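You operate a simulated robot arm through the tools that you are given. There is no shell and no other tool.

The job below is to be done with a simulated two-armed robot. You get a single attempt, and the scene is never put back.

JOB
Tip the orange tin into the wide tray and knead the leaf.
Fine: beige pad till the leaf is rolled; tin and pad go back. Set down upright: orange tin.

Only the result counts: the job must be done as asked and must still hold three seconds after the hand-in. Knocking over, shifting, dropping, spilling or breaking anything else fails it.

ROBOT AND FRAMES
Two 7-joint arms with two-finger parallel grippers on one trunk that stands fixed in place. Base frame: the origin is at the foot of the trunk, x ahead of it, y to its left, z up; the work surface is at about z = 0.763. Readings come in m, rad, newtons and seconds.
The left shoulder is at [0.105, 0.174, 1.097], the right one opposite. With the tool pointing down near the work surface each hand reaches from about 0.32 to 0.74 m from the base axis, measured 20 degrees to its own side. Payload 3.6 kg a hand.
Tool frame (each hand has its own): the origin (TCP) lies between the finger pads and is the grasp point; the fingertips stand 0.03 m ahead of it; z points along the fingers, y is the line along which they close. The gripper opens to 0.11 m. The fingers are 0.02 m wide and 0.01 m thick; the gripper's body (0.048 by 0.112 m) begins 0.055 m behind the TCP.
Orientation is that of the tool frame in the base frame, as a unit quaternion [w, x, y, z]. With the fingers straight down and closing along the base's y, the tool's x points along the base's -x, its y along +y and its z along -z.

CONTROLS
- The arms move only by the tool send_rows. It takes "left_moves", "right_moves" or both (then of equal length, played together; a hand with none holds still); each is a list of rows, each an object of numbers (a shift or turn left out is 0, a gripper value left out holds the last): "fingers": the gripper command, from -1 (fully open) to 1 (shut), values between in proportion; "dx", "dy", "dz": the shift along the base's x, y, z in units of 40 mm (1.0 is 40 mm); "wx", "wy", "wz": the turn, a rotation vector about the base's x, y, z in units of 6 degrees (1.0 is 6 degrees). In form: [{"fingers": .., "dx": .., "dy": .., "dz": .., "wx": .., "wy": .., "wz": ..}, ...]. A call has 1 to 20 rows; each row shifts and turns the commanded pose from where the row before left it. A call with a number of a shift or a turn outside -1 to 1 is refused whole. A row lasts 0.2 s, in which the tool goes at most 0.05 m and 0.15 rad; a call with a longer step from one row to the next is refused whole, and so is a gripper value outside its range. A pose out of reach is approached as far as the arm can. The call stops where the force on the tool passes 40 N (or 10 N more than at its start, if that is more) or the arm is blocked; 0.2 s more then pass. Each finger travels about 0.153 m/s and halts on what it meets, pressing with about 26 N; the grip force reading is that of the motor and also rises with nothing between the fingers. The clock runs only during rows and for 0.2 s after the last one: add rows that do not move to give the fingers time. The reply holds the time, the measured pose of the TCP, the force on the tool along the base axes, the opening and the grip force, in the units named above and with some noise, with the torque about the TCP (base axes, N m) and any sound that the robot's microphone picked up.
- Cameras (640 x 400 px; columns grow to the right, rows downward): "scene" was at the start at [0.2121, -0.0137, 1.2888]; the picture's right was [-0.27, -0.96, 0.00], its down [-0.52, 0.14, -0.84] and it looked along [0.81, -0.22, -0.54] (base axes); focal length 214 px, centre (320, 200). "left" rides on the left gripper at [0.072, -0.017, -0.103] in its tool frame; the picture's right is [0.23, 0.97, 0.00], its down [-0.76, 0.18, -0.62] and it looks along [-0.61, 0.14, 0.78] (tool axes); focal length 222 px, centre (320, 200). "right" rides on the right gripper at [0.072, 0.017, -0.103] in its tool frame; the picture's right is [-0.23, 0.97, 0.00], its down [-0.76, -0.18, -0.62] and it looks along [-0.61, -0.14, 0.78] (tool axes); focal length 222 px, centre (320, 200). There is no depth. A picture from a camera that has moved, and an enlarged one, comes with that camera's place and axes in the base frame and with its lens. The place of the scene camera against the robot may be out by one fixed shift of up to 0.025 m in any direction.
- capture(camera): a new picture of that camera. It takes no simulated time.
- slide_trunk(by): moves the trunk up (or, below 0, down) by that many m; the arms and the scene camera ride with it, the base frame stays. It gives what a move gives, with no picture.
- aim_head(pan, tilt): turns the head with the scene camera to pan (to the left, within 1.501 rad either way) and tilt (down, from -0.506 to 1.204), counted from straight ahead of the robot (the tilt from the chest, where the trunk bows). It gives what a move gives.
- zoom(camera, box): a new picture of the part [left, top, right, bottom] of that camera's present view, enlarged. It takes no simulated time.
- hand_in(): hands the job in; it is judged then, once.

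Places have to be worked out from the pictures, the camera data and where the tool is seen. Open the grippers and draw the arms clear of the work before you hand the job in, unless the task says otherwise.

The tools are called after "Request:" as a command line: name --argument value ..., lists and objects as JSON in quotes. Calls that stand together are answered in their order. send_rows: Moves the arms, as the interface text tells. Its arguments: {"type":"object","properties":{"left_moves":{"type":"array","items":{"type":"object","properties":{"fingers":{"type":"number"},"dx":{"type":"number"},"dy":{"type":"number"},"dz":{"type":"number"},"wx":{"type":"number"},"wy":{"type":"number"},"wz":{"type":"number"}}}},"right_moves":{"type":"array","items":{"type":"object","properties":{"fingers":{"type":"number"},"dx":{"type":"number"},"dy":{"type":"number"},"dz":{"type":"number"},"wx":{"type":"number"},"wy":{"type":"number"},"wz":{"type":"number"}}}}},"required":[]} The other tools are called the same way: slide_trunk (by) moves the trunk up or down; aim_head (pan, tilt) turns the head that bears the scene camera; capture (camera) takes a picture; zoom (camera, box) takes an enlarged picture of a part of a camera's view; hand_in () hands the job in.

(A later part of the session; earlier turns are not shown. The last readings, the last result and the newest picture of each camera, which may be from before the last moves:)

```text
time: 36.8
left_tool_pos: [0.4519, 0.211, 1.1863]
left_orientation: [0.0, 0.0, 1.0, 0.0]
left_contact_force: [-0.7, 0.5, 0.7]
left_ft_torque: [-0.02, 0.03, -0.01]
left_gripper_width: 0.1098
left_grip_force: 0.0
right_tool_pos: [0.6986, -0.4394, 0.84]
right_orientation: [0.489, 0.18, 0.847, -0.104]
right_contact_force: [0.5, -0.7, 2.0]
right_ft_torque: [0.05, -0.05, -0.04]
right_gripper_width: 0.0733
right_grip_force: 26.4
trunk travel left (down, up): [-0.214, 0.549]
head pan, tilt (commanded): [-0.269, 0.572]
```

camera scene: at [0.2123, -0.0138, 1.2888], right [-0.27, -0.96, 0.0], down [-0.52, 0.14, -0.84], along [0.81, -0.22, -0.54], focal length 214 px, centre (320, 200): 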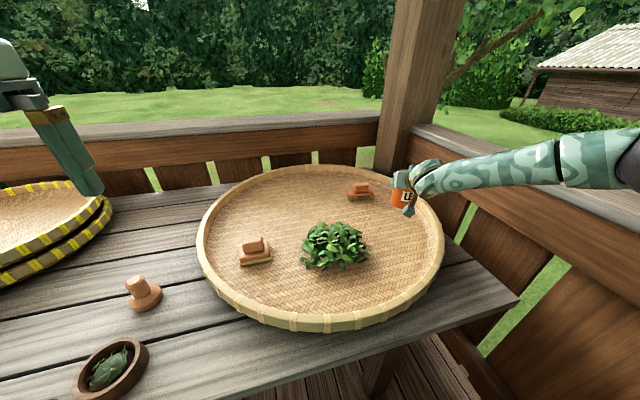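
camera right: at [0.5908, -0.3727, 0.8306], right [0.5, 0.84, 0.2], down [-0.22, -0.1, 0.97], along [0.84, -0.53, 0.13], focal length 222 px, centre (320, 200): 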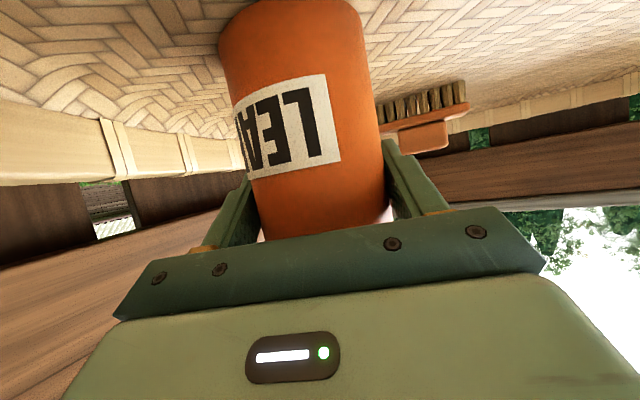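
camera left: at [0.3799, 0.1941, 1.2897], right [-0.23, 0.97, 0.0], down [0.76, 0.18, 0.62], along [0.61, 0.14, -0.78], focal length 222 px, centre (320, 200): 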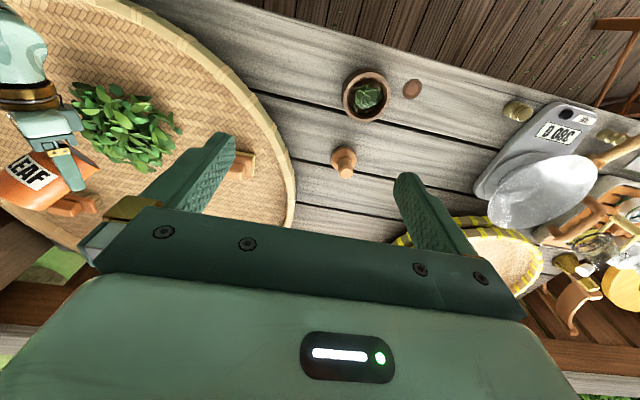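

Contact is felt now (+2 N) at z 0.840, the original height. I'll open the fingers and hold before withdrawing.

Request:
send_rows --right_moves '[{"fingers": 0.2}, {"fingers": -0.3}, {"fingers": -1}, {}, {}]'

Request:
capture --camera "right"

```text
time: 38.0
left_tool_pos: [0.4516, 0.2106, 1.1869]
left_orientation: [0.0, 0.0, 1.0, 0.0]
left_contact_force: [-0.3, 0.1, 0.2]
left_ft_torque: [0.03, -0.01, -0.04]
left_gripper_width: 0.1102
left_grip_force: 0.0
right_tool_pos: [0.6985, -0.4391, 0.8408]
right_orientation: [0.489, 0.179, 0.847, -0.104]
right_contact_force: [-0.1, 0.0, -0.4]
right_ft_torque: [-0.02, 0.01, 0.01]
right_gripper_width: 0.1101
right_grip_force: 0.1
trunk travel left (down, up): [-0.214, 0.549]
head pan, tilt (commanded): [-0.269, 0.572]
```

```text
taken
camera right: at [0.5906, -0.3724, 0.8288], right [0.5, 0.84, 0.2], down [-0.22, -0.1, 0.97], along [0.84, -0.53, 0.13], focal length 222 px, centre (320, 200)
```

right: 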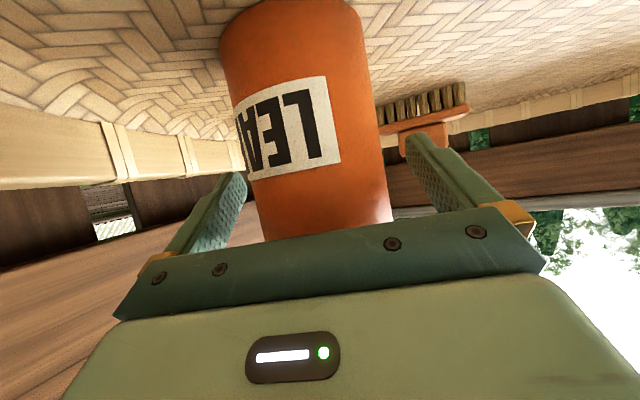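

The tin stands upright where it was and the fingers are clear of it. I'll withdraw along the approach line, then rise.

Request:
send_rows --right_moves '[{"dx": -0.432, "dy": 0.184, "dz": 0.375}, {"dx": -0.432, "dy": 0.184, "dz": 0.375}, {"dx": -0.432, "dy": 0.184, "dz": 0.375}, {"dx": -0.432, "dy": 0.184, "dz": 0.375}, {"dx": -0.432, "dy": 0.184, "dz": 0.375}, {"dx": -0.432, "dy": 0.184, "dz": 0.375}, {"dz": 0.8}, {"dz": 0.8}, {"dz": 0.8}, {}]'

Request:
zoom --camera "scene" --box '[190, 160, 450, 330]'

Request:
zoom --camera "scene" --box '[370, 190, 430, 245]'

```text
time: 40.2
left_tool_pos: [0.4524, 0.2111, 1.186]
left_orientation: [0.0, 0.0, 1.0, 0.0]
left_contact_force: [0.6, -0.2, -0.4]
left_ft_torque: [0.03, 0.02, 0.0]
left_gripper_width: 0.1097
left_grip_force: 0.0
right_tool_pos: [0.5942, -0.3947, 1.0246]
right_orientation: [0.488, 0.18, 0.847, -0.104]
right_contact_force: [0.5, 0.4, -0.1]
right_ft_torque: [0.0, 0.02, 0.02]
right_gripper_width: 0.1099
right_grip_force: 0.1
trunk travel left (down, up): [-0.214, 0.549]
head pan, tilt (commanded): [-0.269, 0.572]
```

```text
2.35 times, centred on (320, 245) of scene
camera zoom: at [0.2124, -0.0138, 1.2887], right [-0.27, -0.96, 0.0], down [-0.52, 0.14, -0.84], along [0.81, -0.22, -0.54], focal length 505 px, centre (320, 94)
```

zoom: 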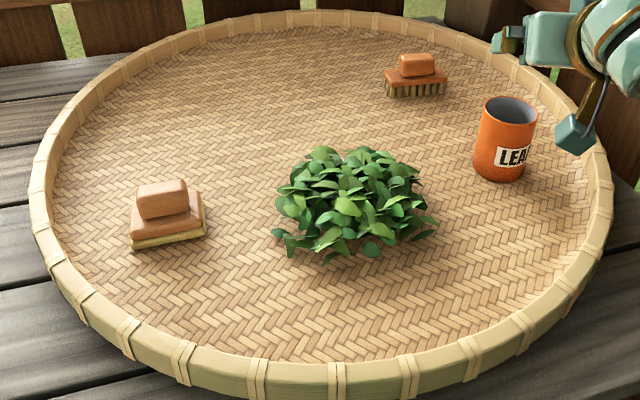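

```text
7.27 times, centred on (400, 218) of scene
camera zoom: at [0.2124, -0.0138, 1.2887], right [-0.27, -0.96, 0.0], down [-0.52, 0.14, -0.84], along [0.81, -0.22, -0.54], focal length 1560 px, centre (-262, 73)
```

zoom: 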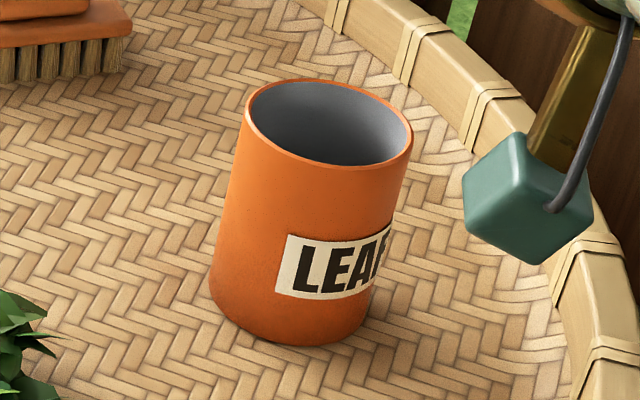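

The tin landed within ~2 mm of its original place and is empty; the heap is fuller now. I'll turn the right hand forward again at about 30° tilt and carry it toward the pad, while moving the left arm further out of the way.

Request:
send_rows --right_moves '[{"wz": 1, "dy": 0.6}, {"wz": 1, "dy": 0.6}, {"wz": 1, "dy": 0.6}, {"wz": 1, "dy": 0.6}, {"wy": 1, "dy": 0.6}, {"wy": 1, "dy": 0.6}, {"wy": 1, "dy": 0.6}, {"wy": 1, "dy": 0.6}, {"wy": 1, "dy": 0.6}, {}, {}, {}]' --left_moves '[{"dz": -0.5}, {"dz": -0.5}, {"dz": -0.5}, {"dz": -0.5}, {"dz": -0.3}, {"dy": 0.5}, {"dy": 0.5}, {"dy": 0.5}, {"dy": 0.5}, {"dy": 0.5}, {"dy": 0.5}, {}]'

Request:
capture --camera "scene"

Request:
capture --camera "right"

Request:
capture --camera "left"

```text
time: 42.8
left_tool_pos: [0.4527, 0.2917, 1.0947]
left_orientation: [0.0, 0.0, 1.0, 0.0]
left_contact_force: [0.3, 0.6, 0.1]
left_ft_torque: [0.01, 0.03, 0.03]
left_gripper_width: 0.11
left_grip_force: 0.1
left hand out of reach, approached as far as the arm can: row 10, 11
right_tool_pos: [0.5941, -0.1794, 1.0272]
right_orientation: [0.258, 0.0, 0.966, 0.0]
right_contact_force: [-0.3, 0.5, 0.5]
right_ft_torque: [-0.02, -0.01, 0.03]
right_gripper_width: 0.1099
right_grip_force: 0.1
trunk travel left (down, up): [-0.214, 0.549]
head pan, tilt (commanded): [-0.269, 0.572]
```

```text
taken
camera scene: at [0.2121, -0.0135, 1.2888], right [-0.27, -0.96, 0.0], down [-0.52, 0.14, -0.84], along [0.81, -0.22, -0.54], focal length 214 px, centre (320, 200)
```

scene: 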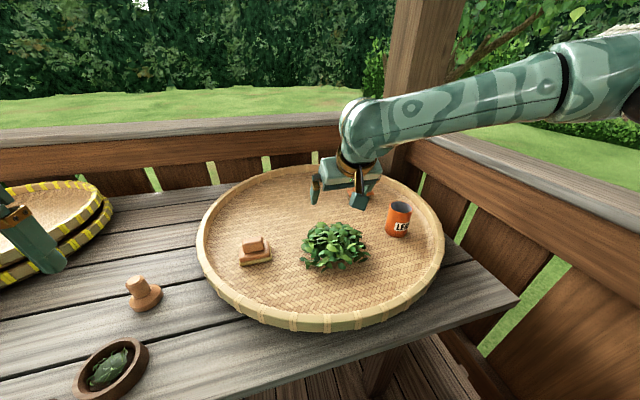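

```text
taken
camera right: at [0.4797, -0.1621, 1.0795], right [0.2, 0.97, 0.11], down [0.35, -0.18, 0.92], along [0.92, -0.14, -0.37], focal length 222 px, centre (320, 200)
```

right: 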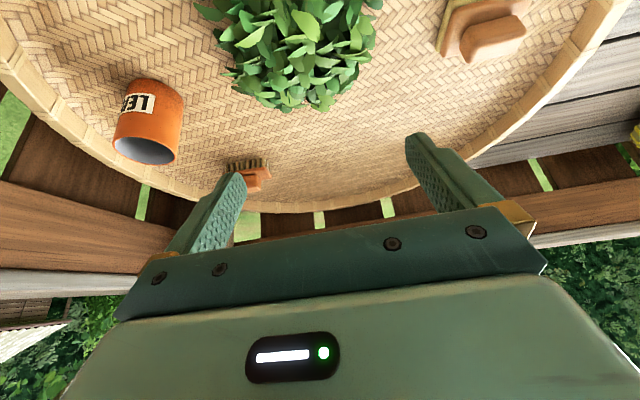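

```text
taken
camera left: at [0.3803, 0.2747, 1.1978], right [-0.23, 0.97, 0.0], down [0.76, 0.18, 0.62], along [0.61, 0.14, -0.78], focal length 222 px, centre (320, 200)
```

left: 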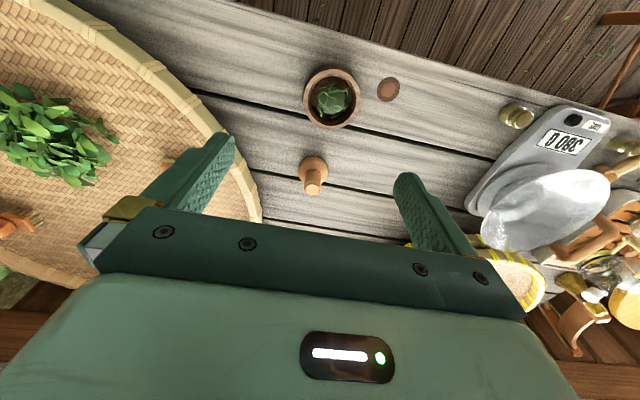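

Left arm is clear at y 0.29 and the right wrist view shows pad, heap, and tin undisturbed. I'll bring the right hand to a stand-off above and in front of the pad.

Request:
send_rows --right_moves '[{"dx": 0.1, "dy": 0.694, "dz": -0.3}, {"dx": 0.1, "dy": 0.694, "dz": -0.3}, {"dx": 0.1, "dy": 0.694, "dz": -0.3}, {"dx": 0.1, "dy": 0.694, "dz": -0.3}, {"dx": 0.1, "dy": 0.694, "dz": -0.3}, {"dx": 0.1, "dy": 0.694, "dz": -0.3}, {"dx": 0.1, "dy": 0.694, "dz": -0.3}, {"dx": 0.1, "dy": 0.694, "dz": -0.3}, {}]'

Request:
capture --camera "right"

Request:
zoom --camera "scene" --box '[190, 140, 350, 290]'

```text
time: 44.8
left_tool_pos: [0.4519, 0.2918, 1.0945]
left_orientation: [0.0, -0.001, 1.0, 0.0]
left_contact_force: [1.1, -0.5, 0.1]
left_ft_torque: [-0.02, 0.01, 0.04]
left_gripper_width: 0.1101
left_grip_force: 0.1
right_tool_pos: [0.6015, -0.1334, 1.006]
right_orientation: [0.259, 0.0, 0.966, 0.0]
right_contact_force: [-0.4, -0.4, 0.3]
right_ft_torque: [0.04, -0.01, 0.01]
right_gripper_width: 0.1101
right_grip_force: 0.0
right hand out of reach, approached as far as the arm can: row 2, 3, 4, 5, 6, 7, 8
trunk travel left (down, up): [-0.214, 0.549]
head pan, tilt (commanded): [-0.269, 0.572]
```

```text
taken
camera right: at [0.487, -0.1161, 1.0595], right [0.2, 0.97, 0.11], down [0.35, -0.18, 0.92], along [0.92, -0.14, -0.37], focal length 222 px, centre (320, 200)
```

right: 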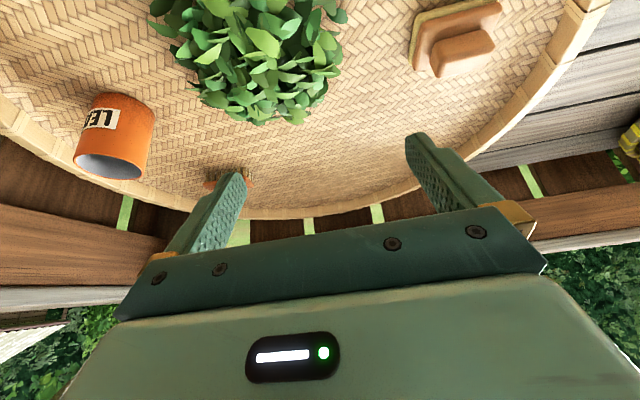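

```text
2.67 times, centred on (270, 215) of scene
camera zoom: at [0.2121, -0.0134, 1.2888], right [-0.27, -0.96, 0.0], down [-0.52, 0.14, -0.84], along [0.81, -0.22, -0.54], focal length 572 px, centre (453, 160)
```

zoom: 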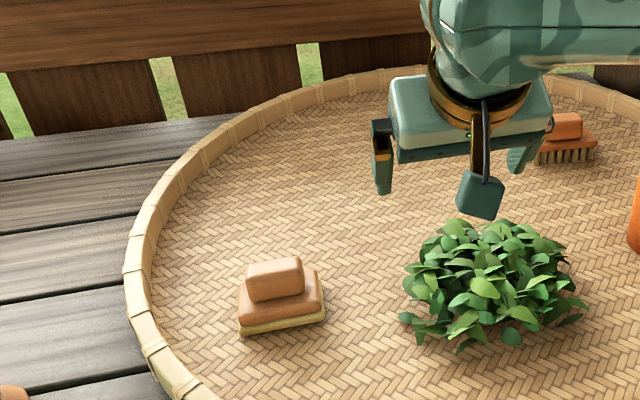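

The right arm hits a wrist-roll limit going left, the same one seen in the tipping; it has plenty of room the other way. I'll roll the hand 180° about its own axis (the fingers are symmetric), which also puts the camera in front looking down.

Request:
send_rows --right_moves '[{"wx": -0.5, "wz": 0.866}, {"wx": -0.5, "wz": 0.866}, {"wx": -0.5, "wz": 0.866}, {"wx": -0.5, "wz": 0.866}, {"wx": -0.5, "wz": 0.866}, {"wx": -0.5, "wz": 0.866}, {"wx": -0.5, "wz": 0.866}, {"wx": -0.5, "wz": 0.866}, {"wx": -0.5, "wz": 0.866}, {"wx": -0.5, "wz": 0.866}, {"wx": -0.5, "wz": 0.866}, {"wx": -0.5, "wz": 0.866}, {"wx": -0.5, "wz": 0.866}, {"wx": -0.5, "wz": 0.866}, {"wx": -0.5, "wz": 0.866}, {"wx": -0.5, "wz": 0.866}, {"wx": -0.5, "wz": 0.866}, {"wx": -0.5, "wz": 0.866}, {"wx": -0.5, "wz": 0.866}, {"wx": -0.5, "wz": 0.866}]'

Request:
send_rows --right_moves '[{"wx": -0.5, "wz": 0.866}, {"wx": -0.5, "wz": 0.866}, {"wx": -0.5, "wz": 0.866}, {"wx": -0.5, "wz": 0.866}, {"wx": -0.5, "wz": 0.866}, {"wx": -0.5, "wz": 0.866}, {"wx": -0.5, "wz": 0.866}, {"wx": -0.5, "wz": 0.866}, {"wx": -0.5, "wz": 0.866}, {"wx": -0.5, "wz": 0.866}, {}]'

Request:
capture --camera "right"

Request:
capture --camera "scene"

```text
time: 49.0
left_tool_pos: [0.4523, 0.2925, 1.0948]
left_orientation: [0.0, 0.0, 1.0, 0.0]
left_contact_force: [-0.6, 0.8, 0.0]
left_ft_torque: [-0.04, -0.01, -0.02]
left_gripper_width: 0.11
left_grip_force: 0.1
right_tool_pos: [0.6003, -0.1325, 1.0074]
right_orientation: [-0.129, 0.837, -0.482, 0.224]
right_contact_force: [-0.1, -0.3, -0.1]
right_ft_torque: [0.0, 0.04, 0.02]
right_gripper_width: 0.1098
right_grip_force: 0.1
trunk travel left (down, up): [-0.214, 0.549]
head pan, tilt (commanded): [-0.269, 0.572]
```

```text
time: 51.4
left_tool_pos: [0.452, 0.2922, 1.0948]
left_orientation: [0.001, 0.0, 1.0, 0.0]
left_contact_force: [-0.2, 0.1, -0.3]
left_ft_torque: [0.0, -0.01, -0.04]
left_gripper_width: 0.1101
left_grip_force: 0.1
right_tool_pos: [0.6013, -0.1337, 1.0068]
right_orientation: [0.0, 0.966, 0.001, 0.258]
right_contact_force: [-0.1, -0.6, 0.5]
right_ft_torque: [0.02, 0.02, 0.0]
right_gripper_width: 0.11
right_grip_force: 0.1
trunk travel left (down, up): [-0.214, 0.549]
head pan, tilt (commanded): [-0.269, 0.572]
```

```text
taken
camera right: at [0.6124, -0.1499, 1.1318], right [-0.19, -0.97, -0.11], down [-0.97, 0.18, 0.16], along [-0.14, 0.14, -0.98], focal length 222 px, centre (320, 200)
```

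right: 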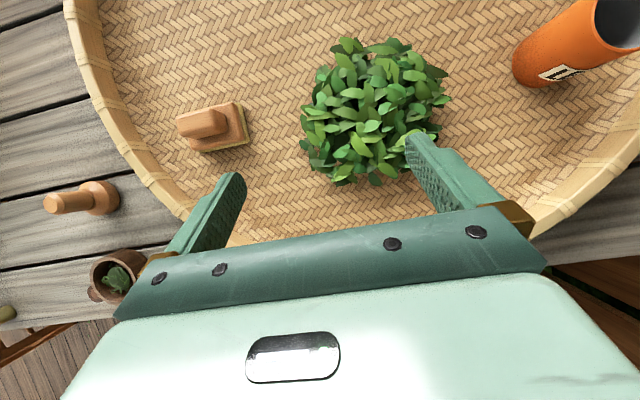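

```text
taken
camera scene: at [0.2121, -0.0134, 1.2888], right [-0.27, -0.96, 0.0], down [-0.52, 0.14, -0.84], along [0.81, -0.22, -0.54], focal length 214 px, centre (320, 200)
```

scene: 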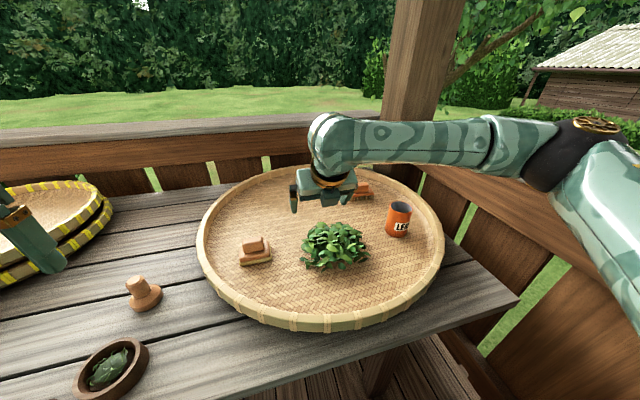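

The roll worked and the camera now looks straight down; the heap centre reads about (0.67, -0.20) with radius ~0.1. I'll move over toward the pad to inspect it from above.

Request:
send_rows --right_moves '[{"dx": 0.167, "dy": 0.73, "dz": -0.21}, {"dx": 0.167, "dy": 0.73, "dz": -0.21}, {"dx": 0.167, "dy": 0.73, "dz": -0.21}, {"dx": 0.167, "dy": 0.73, "dz": -0.21}, {"dx": 0.167, "dy": 0.73, "dz": -0.21}, {"dx": 0.167, "dy": 0.73, "dz": -0.21}, {}]'

Request:
capture --camera "right"

Request:
zoom --camera "right" --box '[220, 40, 420, 190]'

Request:
capture --camera "left"

```text
time: 53.0
left_tool_pos: [0.4523, 0.2926, 1.0944]
left_orientation: [-0.001, 0.0, 1.0, 0.0]
left_contact_force: [0.0, 1.3, 0.7]
left_ft_torque: [-0.03, -0.03, 0.02]
left_gripper_width: 0.11
left_grip_force: 0.1
right_tool_pos: [0.5929, -0.1265, 0.9943]
right_orientation: [0.0, 0.966, 0.001, 0.257]
right_contact_force: [0.2, -0.5, 0.0]
right_ft_torque: [0.0, 0.0, 0.02]
right_gripper_width: 0.1099
right_grip_force: 0.0
right hand out of reach, approached as far as the arm can: row 1, 2, 3, 4, 5, 6
trunk travel left (down, up): [-0.214, 0.549]
head pan, tilt (commanded): [-0.269, 0.572]
```

```text
taken
camera right: at [0.6033, -0.1435, 1.1196], right [-0.2, -0.97, -0.11], down [-0.97, 0.18, 0.16], along [-0.14, 0.14, -0.98], focal length 222 px, centre (320, 200)
```

right: 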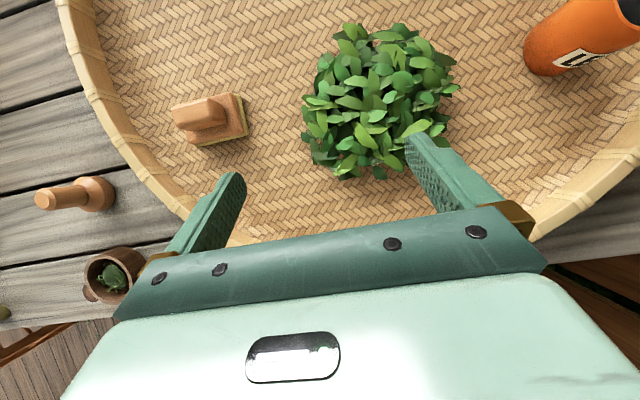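

```text
2.67 times, centred on (320, 115) of right
camera zoom: at [0.6033, -0.1435, 1.1196], right [-0.2, -0.97, -0.11], down [-0.97, 0.18, 0.16], along [-0.14, 0.14, -0.98], focal length 592 px, centre (320, 427)
```

zoom: 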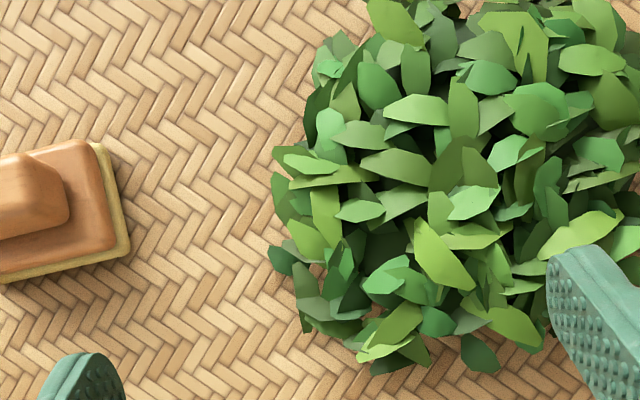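

```text
taken
camera left: at [0.3804, 0.2748, 1.1977], right [-0.23, 0.97, 0.0], down [0.76, 0.18, 0.62], along [0.61, 0.14, -0.78], focal length 222 px, centre (320, 200)
```

left: 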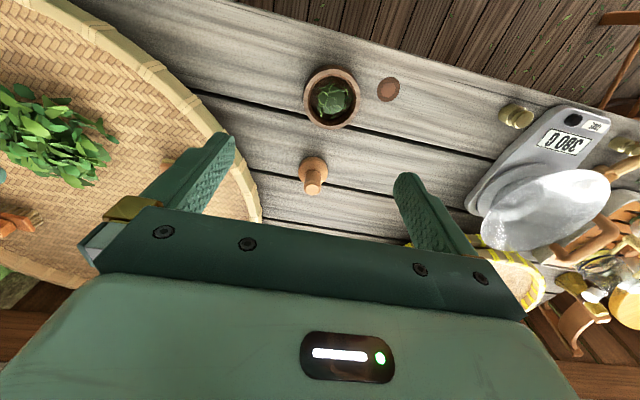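

The limit at y ≈ -0.13 is not wrist roll, since it recurs in the new roll; it may be a shoulder limit that depends on height. I'll test lowering the hand a little (staying above the heap) and moving left again.

Request:
send_rows --right_moves '[{"dz": -0.5}, {"dz": -0.5}, {"dz": -0.5}, {"dy": 0.5}, {"dy": 0.5}, {"dy": 0.5}, {}]'

```text
time: 54.6
left_tool_pos: [0.4522, 0.2924, 1.0952]
left_orientation: [0.0, 0.0, 1.0, -0.001]
left_contact_force: [0.0, -0.1, -0.8]
left_ft_torque: [-0.01, -0.04, 0.01]
left_gripper_width: 0.1102
left_grip_force: 0.0
right_tool_pos: [0.5849, -0.125, 0.9372]
right_orientation: [-0.001, 0.966, 0.001, 0.258]
right_contact_force: [0.0, -0.1, 0.1]
right_ft_torque: [0.0, 0.02, -0.03]
right_gripper_width: 0.11
right_grip_force: 0.1
right hand out of reach, approached as far as the arm can: row 4, 5, 6
trunk travel left (down, up): [-0.214, 0.549]
head pan, tilt (commanded): [-0.269, 0.572]
```

Still stuck near y = -0.125. I'll test whether turning the hand's heading leftward frees it, to learn which joint is limiting.

Request:
send_rows --right_moves '[{"dz": 0.5}, {"wz": 1}, {"wz": 1}, {"wz": 1}, {"dy": 0.5}, {"dy": 0.5}, {"dy": 0.5}, {}]'

Request:
capture --camera "scene"

```text
time: 56.4
left_tool_pos: [0.452, 0.2921, 1.0947]
left_orientation: [0.0, 0.0, 1.0, -0.001]
left_contact_force: [0.4, -0.1, -0.2]
left_ft_torque: [-0.02, 0.01, 0.0]
left_gripper_width: 0.11
left_grip_force: 0.0
right_tool_pos: [0.5781, -0.0925, 0.958]
right_orientation: [-0.041, 0.954, 0.152, 0.256]
right_contact_force: [-0.3, -0.7, 0.0]
right_ft_torque: [-0.03, -0.01, -0.01]
right_gripper_width: 0.11
right_grip_force: 0.1
right hand out of reach, approached as far as the arm can: row 6, 7
trunk travel left (down, up): [-0.214, 0.549]
head pan, tilt (commanded): [-0.269, 0.572]
```

```text
taken
camera scene: at [0.2121, -0.0135, 1.2888], right [-0.27, -0.96, 0.0], down [-0.52, 0.14, -0.84], along [0.81, -0.22, -0.54], focal length 214 px, centre (320, 200)
```

scene: 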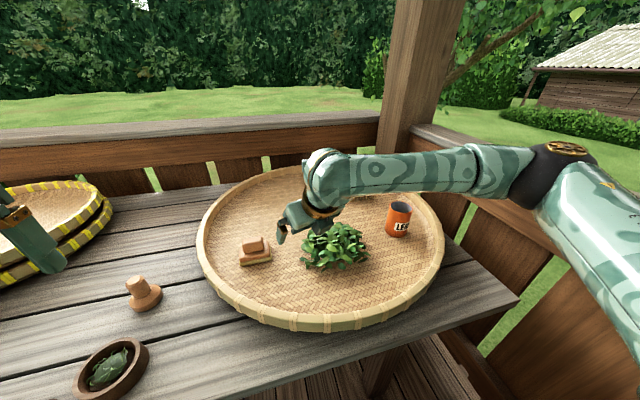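

Turning left frees it somewhat, so it is a wrist-bend limit that should ease with the arm more extended. I'll undo the turn, back off slightly right and up, extend forward to x ≈ 0.69, then try going left again.

Request:
send_rows --right_moves '[{"dy": -0.5, "dz": 0.5}, {"dy": -0.5, "dz": 0.3}, {"wz": -1}, {"wz": -1}, {"wz": -1}, {"dx": 0.6}, {"dx": 0.6}, {"dx": 0.6}, {"dx": 0.6}, {"dx": 0.3}, {"dy": 0.5}, {"dy": 0.5}, {"dy": 0.5}, {"dy": 0.5}, {}]'

Request:
capture --camera "scene"

```text
time: 59.6
left_tool_pos: [0.4528, 0.2916, 1.094]
left_orientation: [0.0, 0.0, 1.0, 0.0]
left_contact_force: [0.6, 0.2, -0.1]
left_ft_torque: [-0.01, 0.0, 0.01]
left_gripper_width: 0.11
left_grip_force: 0.0
right_tool_pos: [0.6023, -0.1334, 0.9899]
right_orientation: [0.001, 0.966, 0.0, 0.259]
right_contact_force: [0.2, -0.3, -0.3]
right_ft_torque: [0.01, -0.01, 0.0]
right_gripper_width: 0.1098
right_grip_force: 0.0
right hand out of reach, approached as far as the arm can: row 7, 8, 9, 10, 11, 12, 13, 14
trunk travel left (down, up): [-0.214, 0.549]
head pan, tilt (commanded): [-0.269, 0.572]
```

```text
taken
camera scene: at [0.2121, -0.0134, 1.2888], right [-0.27, -0.96, 0.0], down [-0.52, 0.14, -0.84], along [0.81, -0.22, -0.54], focal length 214 px, centre (320, 200)
```

scene: 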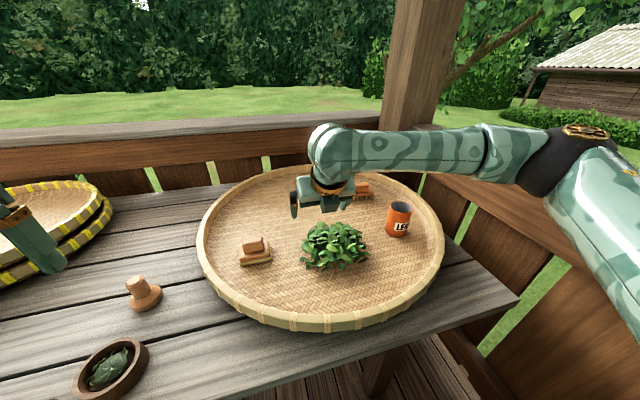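

Forward is also blocked here, so the limit seems tied to where the wrist is. I'll back off to the right and probe the region over the heap, where the kneading must happen.

Request:
send_rows --right_moves '[{"dy": -0.6}, {"dy": -0.6}, {"dy": -0.6}, {"dy": -0.3}, {"dx": 0.5}, {"dx": 0.5}, {"dx": 0.5}, {"dx": 0.5}, {}]'

Request:
capture --camera "scene"

```text
time: 61.6
left_tool_pos: [0.4531, 0.292, 1.0941]
left_orientation: [0.0, 0.0, 1.0, -0.001]
left_contact_force: [0.2, -0.1, -0.6]
left_ft_torque: [0.04, -0.05, -0.01]
left_gripper_width: 0.1101
left_grip_force: 0.1
right_tool_pos: [0.6827, -0.2171, 0.9904]
right_orientation: [0.001, 0.966, 0.0, 0.258]
right_contact_force: [0.1, 0.5, 0.0]
right_ft_torque: [0.0, 0.02, 0.0]
right_gripper_width: 0.1097
right_grip_force: 0.2
trunk travel left (down, up): [-0.214, 0.549]
head pan, tilt (commanded): [-0.269, 0.572]
```

```text
taken
camera scene: at [0.2117, -0.0134, 1.2889], right [-0.27, -0.96, 0.0], down [-0.52, 0.14, -0.84], along [0.81, -0.22, -0.54], focal length 214 px, centre (320, 200)
```

scene: 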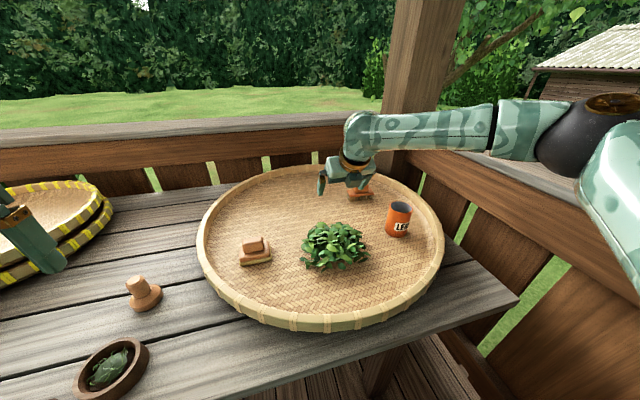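

Over the heap it reaches x 0.68 fine. From this extended position I'll try moving left in steps to find how far it can go.

Request:
send_rows --right_moves '[{"dy": 0.5}, {"dy": 0.5}, {"dy": 0.5}, {"dy": 0.5}, {"dy": 0.5}, {"dy": 0.5}, {"dy": 0.5}, {"dy": 0.5}, {"dy": 0.5}, {"dy": 0.5}, {}]'

Request:
capture --camera "scene"

```text
time: 64.0
left_tool_pos: [0.452, 0.2929, 1.0946]
left_orientation: [0.0, 0.001, 1.0, 0.0]
left_contact_force: [-0.3, -0.1, 0.4]
left_ft_torque: [0.0, 0.01, 0.0]
left_gripper_width: 0.11
left_grip_force: 0.1
right_tool_pos: [0.6575, -0.167, 0.9899]
right_orientation: [0.0, 0.966, 0.0, 0.258]
right_contact_force: [0.5, 0.1, 0.0]
right_ft_torque: [0.0, 0.01, 0.02]
right_gripper_width: 0.1102
right_grip_force: 0.0
right hand out of reach, approached as far as the arm can: row 2, 3, 4, 5, 6, 7, 8, 9, 10
trunk travel left (down, up): [-0.214, 0.549]
head pan, tilt (commanded): [-0.269, 0.572]
```

```text
taken
camera scene: at [0.2122, -0.0134, 1.2888], right [-0.27, -0.96, 0.0], down [-0.52, 0.14, -0.84], along [0.81, -0.22, -0.54], focal length 214 px, centre (320, 200)
```

scene: 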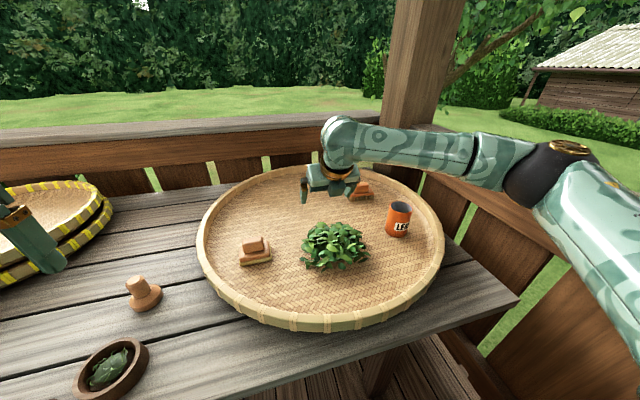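

The reachable boundary curves inward, as with a shoulder-joint limit. I'll test whether height relative to the shoulder changes it by rising and trying left again.

Request:
send_rows --right_moves '[{"dz": 0.8}, {"dz": 0.8}, {"dz": 0.8}, {"dz": 0.8}, {"dz": 0.8}, {"dy": 0.5}, {"dy": 0.5}, {"dy": 0.5}, {"dy": 0.5}, {"dy": 0.5}, {"dy": 0.5}, {}]'

Request:
capture --camera "scene"

```text
time: 66.6
left_tool_pos: [0.4515, 0.293, 1.0945]
left_orientation: [0.0, 0.0, 1.0, 0.0]
left_contact_force: [0.0, -0.5, -0.3]
left_ft_torque: [-0.03, 0.04, 0.0]
left_gripper_width: 0.11
left_grip_force: 0.1
right_tool_pos: [0.6271, -0.1603, 1.0854]
right_orientation: [0.001, 0.966, 0.0, 0.259]
right_contact_force: [-0.2, 0.8, 0.2]
right_ft_torque: [0.02, -0.05, -0.03]
right_gripper_width: 0.1098
right_grip_force: 0.1
right hand out of reach, approached as far as the arm can: row 1, 2, 3, 4, 5, 6, 7, 8, 9, 10, 11
trunk travel left (down, up): [-0.214, 0.549]
head pan, tilt (commanded): [-0.269, 0.572]
```

```text
taken
camera scene: at [0.2122, -0.0135, 1.2888], right [-0.27, -0.96, 0.0], down [-0.52, 0.14, -0.84], along [0.81, -0.22, -0.54], focal length 214 px, centre (320, 200)
```

scene: 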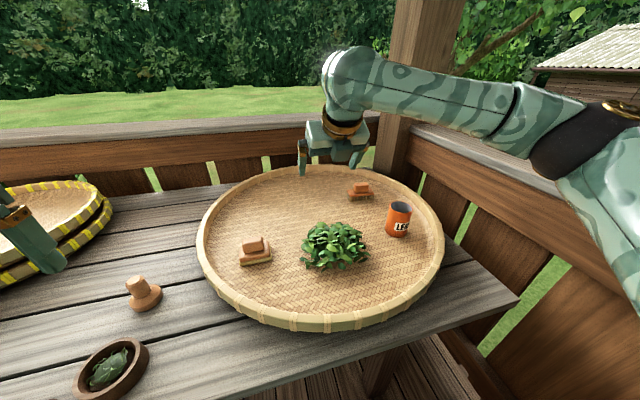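

Higher is worse, so a lower wrist relative to the shoulder should help. I'll raise the trunk by 0.2 m, then bring the right hand back down and probe leftward again.

Request:
slide_trunk --by 0.2

Request:
send_rows --right_moves '[{"dz": -1}, {"dz": -1}, {"dz": -1}, {"dz": -1}, {"dz": -1}, {"dz": -1}, {"dz": -1}, {"dy": 0.5, "dx": 0.2}, {"dy": 0.5, "dx": 0.2}, {"dy": 0.5, "dx": 0.2}, {"dy": 0.5, "dx": 0.2}, {"dy": 0.5, "dx": 0.2}, {"dy": 0.5, "dx": 0.2}, {"dy": 0.5, "dx": 0.2}, {"dy": 0.5, "dx": 0.2}, {"dy": 0.5}, {"dy": 0.5}, {}]'

Request:
capture --camera "scene"

```text
time: 68.8
left_tool_pos: [0.3999, 0.2918, 1.3462]
left_orientation: [0.07, 0.001, 0.998, 0.0]
left_contact_force: [0.5, 0.5, 1.1]
left_ft_torque: [-0.01, 0.01, 0.02]
left_gripper_width: 0.1101
left_grip_force: 0.1
right_tool_pos: [0.5616, -0.1622, 1.377]
right_orientation: [0.0, 0.941, 0.001, 0.338]
right_contact_force: [0.2, -0.5, -0.4]
right_ft_torque: [-0.03, 0.01, 0.01]
right_gripper_width: 0.11
right_grip_force: 0.1
trunk travel left (down, up): [-0.414, 0.349]
head pan, tilt (commanded): [-0.269, 0.572]
```

```text
time: 72.6
left_tool_pos: [0.4002, 0.2913, 1.3454]
left_orientation: [0.069, 0.0, 0.998, 0.0]
left_contact_force: [0.0, -0.7, 0.3]
left_ft_torque: [-0.01, 0.02, 0.0]
left_gripper_width: 0.11
left_grip_force: 0.1
right_tool_pos: [0.5389, -0.1371, 1.1517]
right_orientation: [-0.001, 0.941, 0.002, 0.338]
right_contact_force: [-0.1, 0.5, -0.5]
right_ft_torque: [-0.01, 0.01, -0.02]
right_gripper_width: 0.11
right_grip_force: 0.2
right hand out of reach, approached as far as the arm can: row 7, 8, 9, 10, 11, 12, 13, 14, 15, 16, 17
trunk travel left (down, up): [-0.414, 0.349]
head pan, tilt (commanded): [-0.269, 0.572]
```

```text
taken
camera scene: at [0.1333, -0.0135, 1.493], right [-0.27, -0.96, 0.0], down [-0.52, 0.14, -0.84], along [0.81, -0.22, -0.54], focal length 214 px, centre (320, 200)
```

scene: 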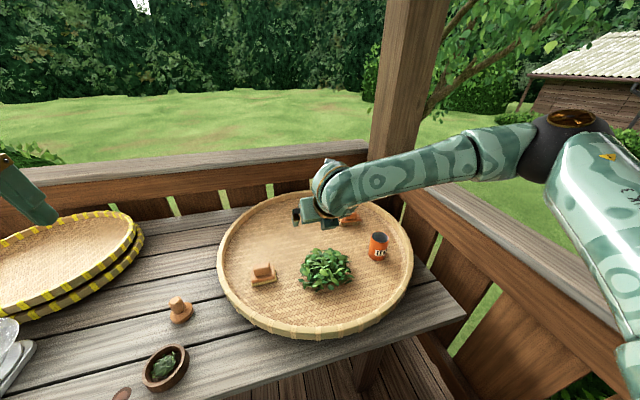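

Raising the trunk also leans it back (x −0.08, pitch −8°), and the arm remains limited, so that doesn't help. I'll draw the right hand up and outward, then return the trunk to its original height.

Request:
send_rows --right_moves '[{"dy": -0.8}, {"dy": -0.8}, {"dy": -0.8}, {"dy": -0.8}, {"dy": -0.8}, {"dy": -0.6, "dz": 0.5}, {"dz": 0.8}, {"dz": 0.8}, {}]'

Request:
slide_trunk --by -0.2

Request:
capture --camera "scene"

```text
time: 74.6
left_tool_pos: [0.4024, 0.2915, 1.3471]
left_orientation: [0.07, -0.001, 0.998, 0.0]
left_contact_force: [1.0, -0.1, -0.2]
left_ft_torque: [0.01, 0.03, 0.01]
left_gripper_width: 0.11
left_grip_force: 0.0
right_tool_pos: [0.5405, -0.3202, 1.2368]
right_orientation: [-0.001, 0.941, 0.002, 0.338]
right_contact_force: [-0.6, -0.2, 0.0]
right_ft_torque: [0.01, -0.01, 0.01]
right_gripper_width: 0.11
right_grip_force: 0.0
trunk travel left (down, up): [-0.414, 0.349]
head pan, tilt (commanded): [-0.269, 0.572]
```

```text
time: 76.7
left_tool_pos: [0.3998, 0.2916, 1.1463]
left_orientation: [0.071, 0.0, 0.997, 0.0]
left_contact_force: [0.3, -0.7, 0.5]
left_ft_torque: [0.0, -0.01, 0.01]
left_gripper_width: 0.1101
left_grip_force: 0.1
right_tool_pos: [0.5391, -0.3219, 1.0367]
right_orientation: [0.0, 0.941, 0.001, 0.338]
right_contact_force: [-0.1, 0.2, 0.1]
right_ft_torque: [0.02, 0.01, -0.01]
right_gripper_width: 0.1101
right_grip_force: 0.0
trunk travel left (down, up): [-0.214, 0.549]
head pan, tilt (commanded): [-0.269, 0.572]
```

```text
taken
camera scene: at [0.2115, -0.0134, 1.289], right [-0.27, -0.96, 0.0], down [-0.52, 0.14, -0.84], along [0.81, -0.22, -0.54], focal length 214 px, centre (320, 200)
```

scene: 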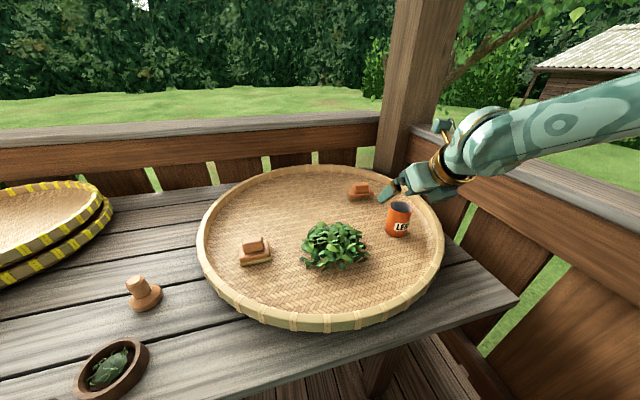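

The trunk is back at its original height and the scene is undisturbed. The left arm started near the centre line, so I'll test it for the pad: bring it inward first, then tilt it forward and extend.

Request:
send_rows --left_moves '[{"dy": -0.8, "dx": 0.15}, {"dy": -0.8, "dx": 0.15}, {"dy": -0.8, "dx": 0.15}, {"dy": -0.8, "dx": 0.15}, {"dy": -0.8, "dx": 0.15}, {"dy": -0.8, "dx": 0.15}, {"dy": -0.8, "dx": 0.15}, {"dy": -0.6, "dx": 0.15}, {"wy": -0.9, "dx": 0.4}, {"wy": -0.9, "dx": 0.4}, {"wy": -0.9, "dx": 0.4}, {"wy": -0.9, "dx": 0.4}, {}]'

Request:
capture --camera "scene"

```text
time: 79.5
left_tool_pos: [0.5135, 0.0436, 1.1463]
left_orientation: [0.256, 0.0, 0.967, 0.0]
left_contact_force: [0.0, 0.0, 0.1]
left_ft_torque: [0.01, -0.01, 0.01]
left_gripper_width: 0.1097
left_grip_force: 0.0
right_tool_pos: [0.5411, -0.3206, 1.0364]
right_orientation: [0.0, 0.941, 0.001, 0.338]
right_contact_force: [0.3, 0.3, -0.1]
right_ft_torque: [0.0, 0.01, 0.02]
right_gripper_width: 0.1101
right_grip_force: 0.1
trunk travel left (down, up): [-0.214, 0.549]
head pan, tilt (commanded): [-0.269, 0.572]
```

```text
taken
camera scene: at [0.212, -0.0136, 1.2888], right [-0.27, -0.96, 0.0], down [-0.52, 0.14, -0.84], along [0.81, -0.22, -0.54], focal length 214 px, centre (320, 200)
```

scene: 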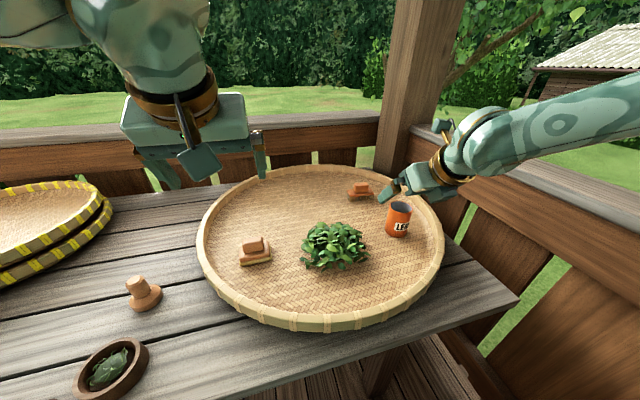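

The left arm reaches the centre line with 30° tilt without trouble. I'll extend it forward and down toward a stand-off above the pad.

Request:
send_rows --left_moves '[{"dx": 0.3, "dz": -0.5}, {"dx": 0.3, "dz": -0.5}, {"dx": 0.3, "dz": -0.5}, {"dx": 0.3, "dz": -0.5}, {"dx": 0.3, "dz": -0.5}, {"dx": 0.3, "dz": -0.5}, {"dx": 0.3, "dz": -0.5}, {"dx": 0.3, "dz": -0.5}, {}]'

Request:
capture --camera "scene"

Request:
capture --camera "left"

```text
time: 81.5
left_tool_pos: [0.607, 0.0451, 0.9879]
left_orientation: [0.256, 0.0, 0.967, 0.0]
left_contact_force: [0.2, 0.1, 0.2]
left_ft_torque: [0.0, 0.0, -0.03]
left_gripper_width: 0.11
left_grip_force: 0.0
right_tool_pos: [0.5397, -0.3224, 1.0363]
right_orientation: [0.001, 0.941, 0.001, 0.338]
right_contact_force: [-0.8, 0.8, -0.7]
right_ft_torque: [-0.02, 0.0, 0.03]
right_gripper_width: 0.1101
right_grip_force: 0.2
trunk travel left (down, up): [-0.214, 0.549]
head pan, tilt (commanded): [-0.269, 0.572]
```

```text
taken
camera scene: at [0.2118, -0.0136, 1.2889], right [-0.27, -0.96, 0.0], down [-0.52, 0.14, -0.84], along [0.81, -0.22, -0.54], focal length 214 px, centre (320, 200)
```

scene: 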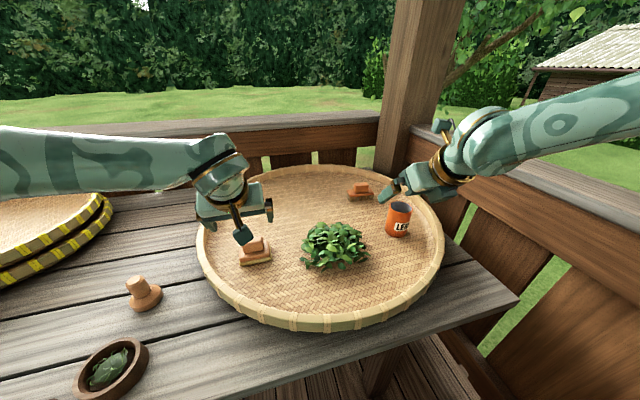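

```text
taken
camera left: at [0.4942, 0.0267, 1.0402], right [-0.2, 0.97, -0.11], down [0.35, 0.18, 0.92], along [0.91, 0.14, -0.38], focal length 222 px, centre (320, 200)
```

left: 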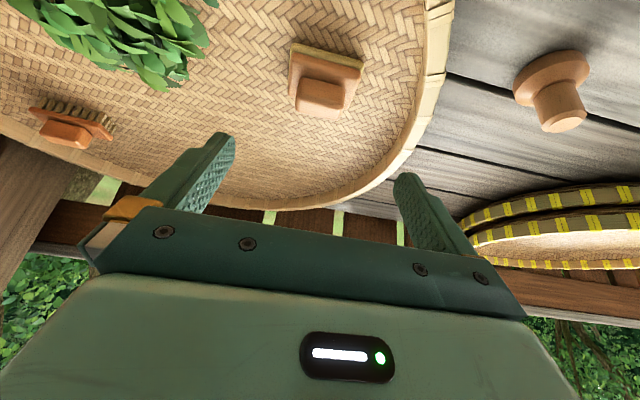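

The left arm reaches right over the pad with no trouble. Before grasping, I'll draw the right hand back and outward to leave room, and test whether the left hand can also get over the heap at a safe height.

Request:
send_rows --right_moves '[{"dx": -0.3, "dy": -0.4, "dz": 0.2}, {"dx": -0.3, "dy": -0.4, "dz": 0.2}, {"dx": -0.3, "dy": -0.4, "dz": 0.2}, {"dx": -0.3, "dy": -0.4, "dz": 0.2}, {"dx": -0.3, "dy": -0.4, "dz": 0.2}, {"dx": -0.3, "dy": -0.4, "dz": 0.2}, {"dx": -0.3, "dy": -0.4, "dz": 0.2}, {"dx": -0.3, "dy": -0.4, "dz": 0.2}, {}]'

Request:
send_rows --left_moves '[{"dy": -0.6}, {"dy": -0.6}, {"dy": -0.6}, {"dy": -0.6}, {"dy": -0.6}, {"dy": -0.6}, {"dy": -0.6}, {"dy": -0.6}, {"dy": -0.6}, {}]'

Request:
capture --camera "scene"

```text
time: 83.5
left_tool_pos: [0.6083, 0.0435, 0.9857]
left_orientation: [0.255, 0.0, 0.967, 0.0]
left_contact_force: [0.4, 0.6, 0.6]
left_ft_torque: [-0.02, -0.04, 0.0]
left_gripper_width: 0.1101
left_grip_force: 0.1
right_tool_pos: [0.4434, -0.4504, 1.1011]
right_orientation: [0.0, 0.941, 0.001, 0.338]
right_contact_force: [-0.4, 1.0, 0.3]
right_ft_torque: [0.0, -0.02, 0.03]
right_gripper_width: 0.1101
right_grip_force: 0.1
trunk travel left (down, up): [-0.214, 0.549]
head pan, tilt (commanded): [-0.269, 0.572]
```

```text
time: 85.7
left_tool_pos: [0.6079, -0.161, 0.9858]
left_orientation: [0.255, -0.001, 0.967, 0.0]
left_contact_force: [-0.1, -0.3, 0.6]
left_ft_torque: [0.0, -0.02, 0.0]
left_gripper_width: 0.1102
left_grip_force: 0.1
left hand out of reach, approached as far as the arm can: row 9
right_tool_pos: [0.4438, -0.4497, 1.1]
right_orientation: [0.0, 0.941, 0.0, 0.339]
right_contact_force: [0.0, -0.2, -0.5]
right_ft_torque: [0.0, 0.01, 0.01]
right_gripper_width: 0.1099
right_grip_force: 0.0
trunk travel left (down, up): [-0.214, 0.549]
head pan, tilt (commanded): [-0.269, 0.572]
```

```text
taken
camera scene: at [0.2119, -0.0141, 1.2888], right [-0.27, -0.96, 0.0], down [-0.52, 0.14, -0.84], along [0.81, -0.22, -0.54], focal length 214 px, centre (320, 200)
```

scene: 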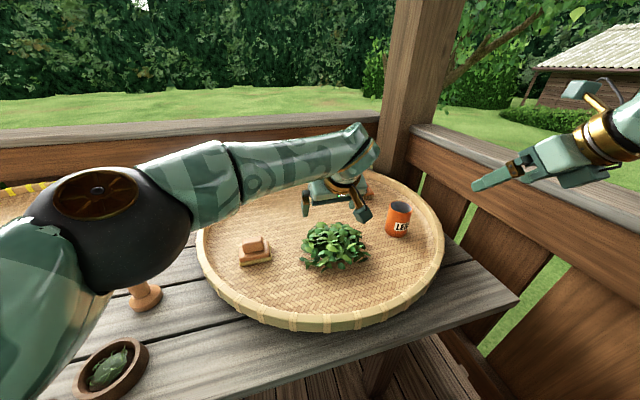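

The left hand gets to (0.61, -0.16) over the heap, and with a bit of inward heading it should cover the heap, so the left arm can do the whole pad job. I'll return it to the pad, lower to a closer stand-off, and inspect the handle.

Request:
send_rows --left_moves '[{"dy": 0.6}, {"dy": 0.6}, {"dy": 0.6}, {"dy": 0.6}, {"dy": 0.6}, {"dy": 0.6}, {"dy": 0.6}, {"dy": 0.6}, {"dy": 0.3, "dz": -0.4}, {"dz": -0.5}, {"dz": -0.3}, {}]'

Request:
capture --camera "left"

Request:
zoom --camera "left" --box '[250, 30, 410, 150]'

```text
time: 88.3
left_tool_pos: [0.6081, 0.043, 0.9382]
left_orientation: [0.256, 0.0, 0.967, 0.0]
left_contact_force: [-0.5, -0.4, 0.7]
left_ft_torque: [0.02, 0.0, -0.02]
left_gripper_width: 0.1101
left_grip_force: 0.1
right_tool_pos: [0.4449, -0.4488, 1.0988]
right_orientation: [0.001, 0.941, -0.001, 0.338]
right_contact_force: [0.2, 0.3, 0.1]
right_ft_torque: [0.03, -0.02, 0.03]
right_gripper_width: 0.1099
right_grip_force: 0.0
trunk travel left (down, up): [-0.214, 0.549]
head pan, tilt (commanded): [-0.269, 0.572]
```

```text
taken
camera left: at [0.4946, 0.0264, 0.9921], right [-0.2, 0.97, -0.11], down [0.35, 0.18, 0.92], along [0.91, 0.14, -0.38], focal length 222 px, centre (320, 200)
```

left: 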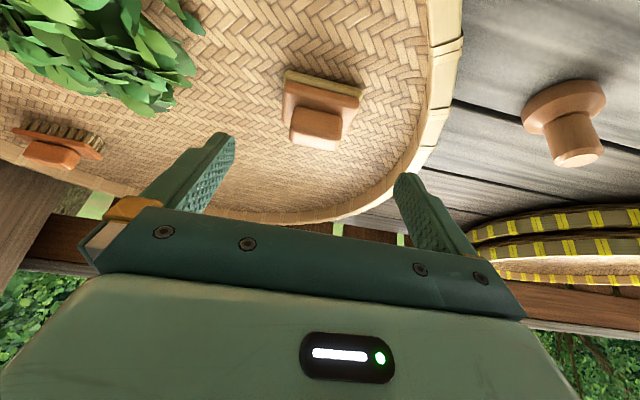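

```text
3.33 times, centred on (330, 90) of left
camera zoom: at [0.4946, 0.0264, 0.9921], right [-0.2, 0.97, -0.11], down [0.35, 0.18, 0.92], along [0.91, 0.14, -0.38], focal length 740 px, centre (287, 567)
```

zoom: 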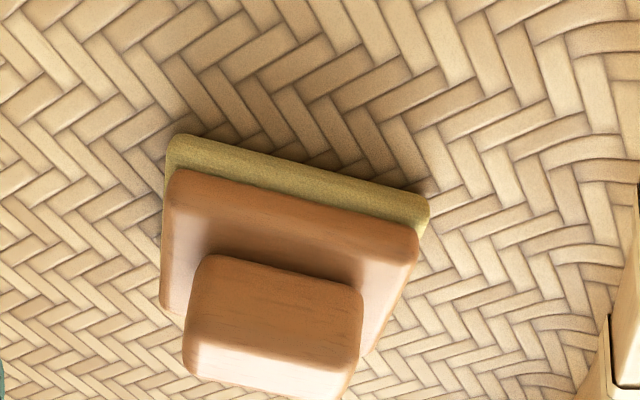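

The pad reads as centred near (0.71, 0.044): handle about 0.058 long in y (0.016–0.073), x ≈ 0.70–0.727, top at z ≈ 0.829 and board top ≈ 0.797. I'll move over it and part-way down, then check alignment.

Request:
send_rows --left_moves '[{"dx": 0.587, "dy": 0.01, "dz": -0.2}, {"dx": 0.587, "dy": 0.01, "dz": -0.2}, {"dx": 0.587, "dy": 0.01, "dz": -0.2}, {"dx": 0.587, "dy": 0.01, "dz": -0.2}, {"dz": -0.5}, {}]'

Request:
capture --camera "left"

Request:
zoom --camera "scene" --box '[190, 160, 330, 280]'

```text
time: 89.7
left_tool_pos: [0.7015, 0.0442, 0.8863]
left_orientation: [0.256, 0.0, 0.967, 0.0]
left_contact_force: [-1.4, 0.2, 1.0]
left_ft_torque: [-0.03, 0.02, 0.0]
left_gripper_width: 0.11
left_grip_force: 0.2
right_tool_pos: [0.4435, -0.4492, 1.0983]
right_orientation: [0.001, 0.941, 0.0, 0.338]
right_contact_force: [0.0, -0.5, 0.8]
right_ft_torque: [0.03, 0.01, -0.01]
right_gripper_width: 0.1097
right_grip_force: 0.1
trunk travel left (down, up): [-0.214, 0.549]
head pan, tilt (commanded): [-0.269, 0.572]
```

```text
taken
camera left: at [0.5882, 0.0272, 0.9408], right [-0.2, 0.97, -0.11], down [0.35, 0.18, 0.92], along [0.91, 0.14, -0.38], focal length 222 px, centre (320, 200)
```

left: 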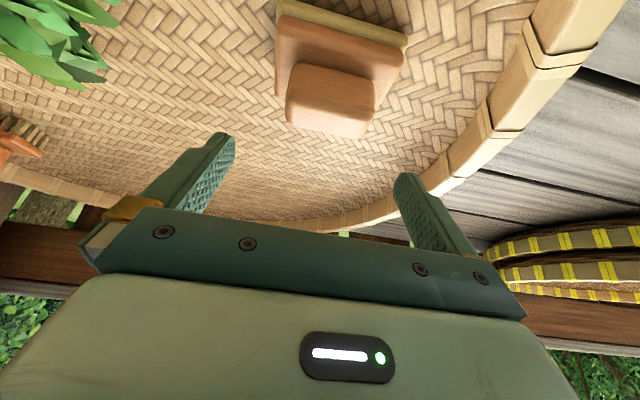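

```text
3.33 times, centred on (260, 220) of scene
camera zoom: at [0.2119, -0.0138, 1.2888], right [-0.27, -0.96, 0.0], down [-0.52, 0.14, -0.84], along [0.81, -0.22, -0.54], focal length 715 px, centre (520, 133)
```

zoom: 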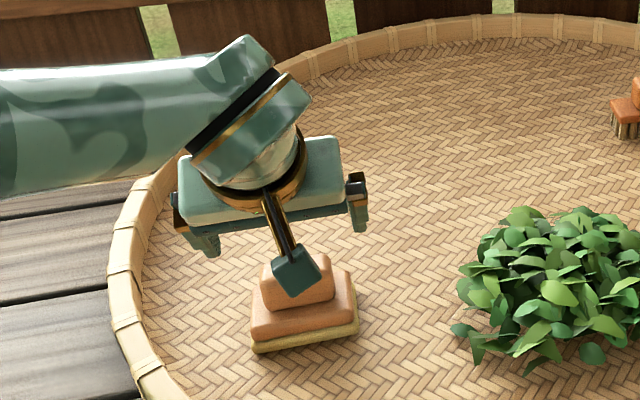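

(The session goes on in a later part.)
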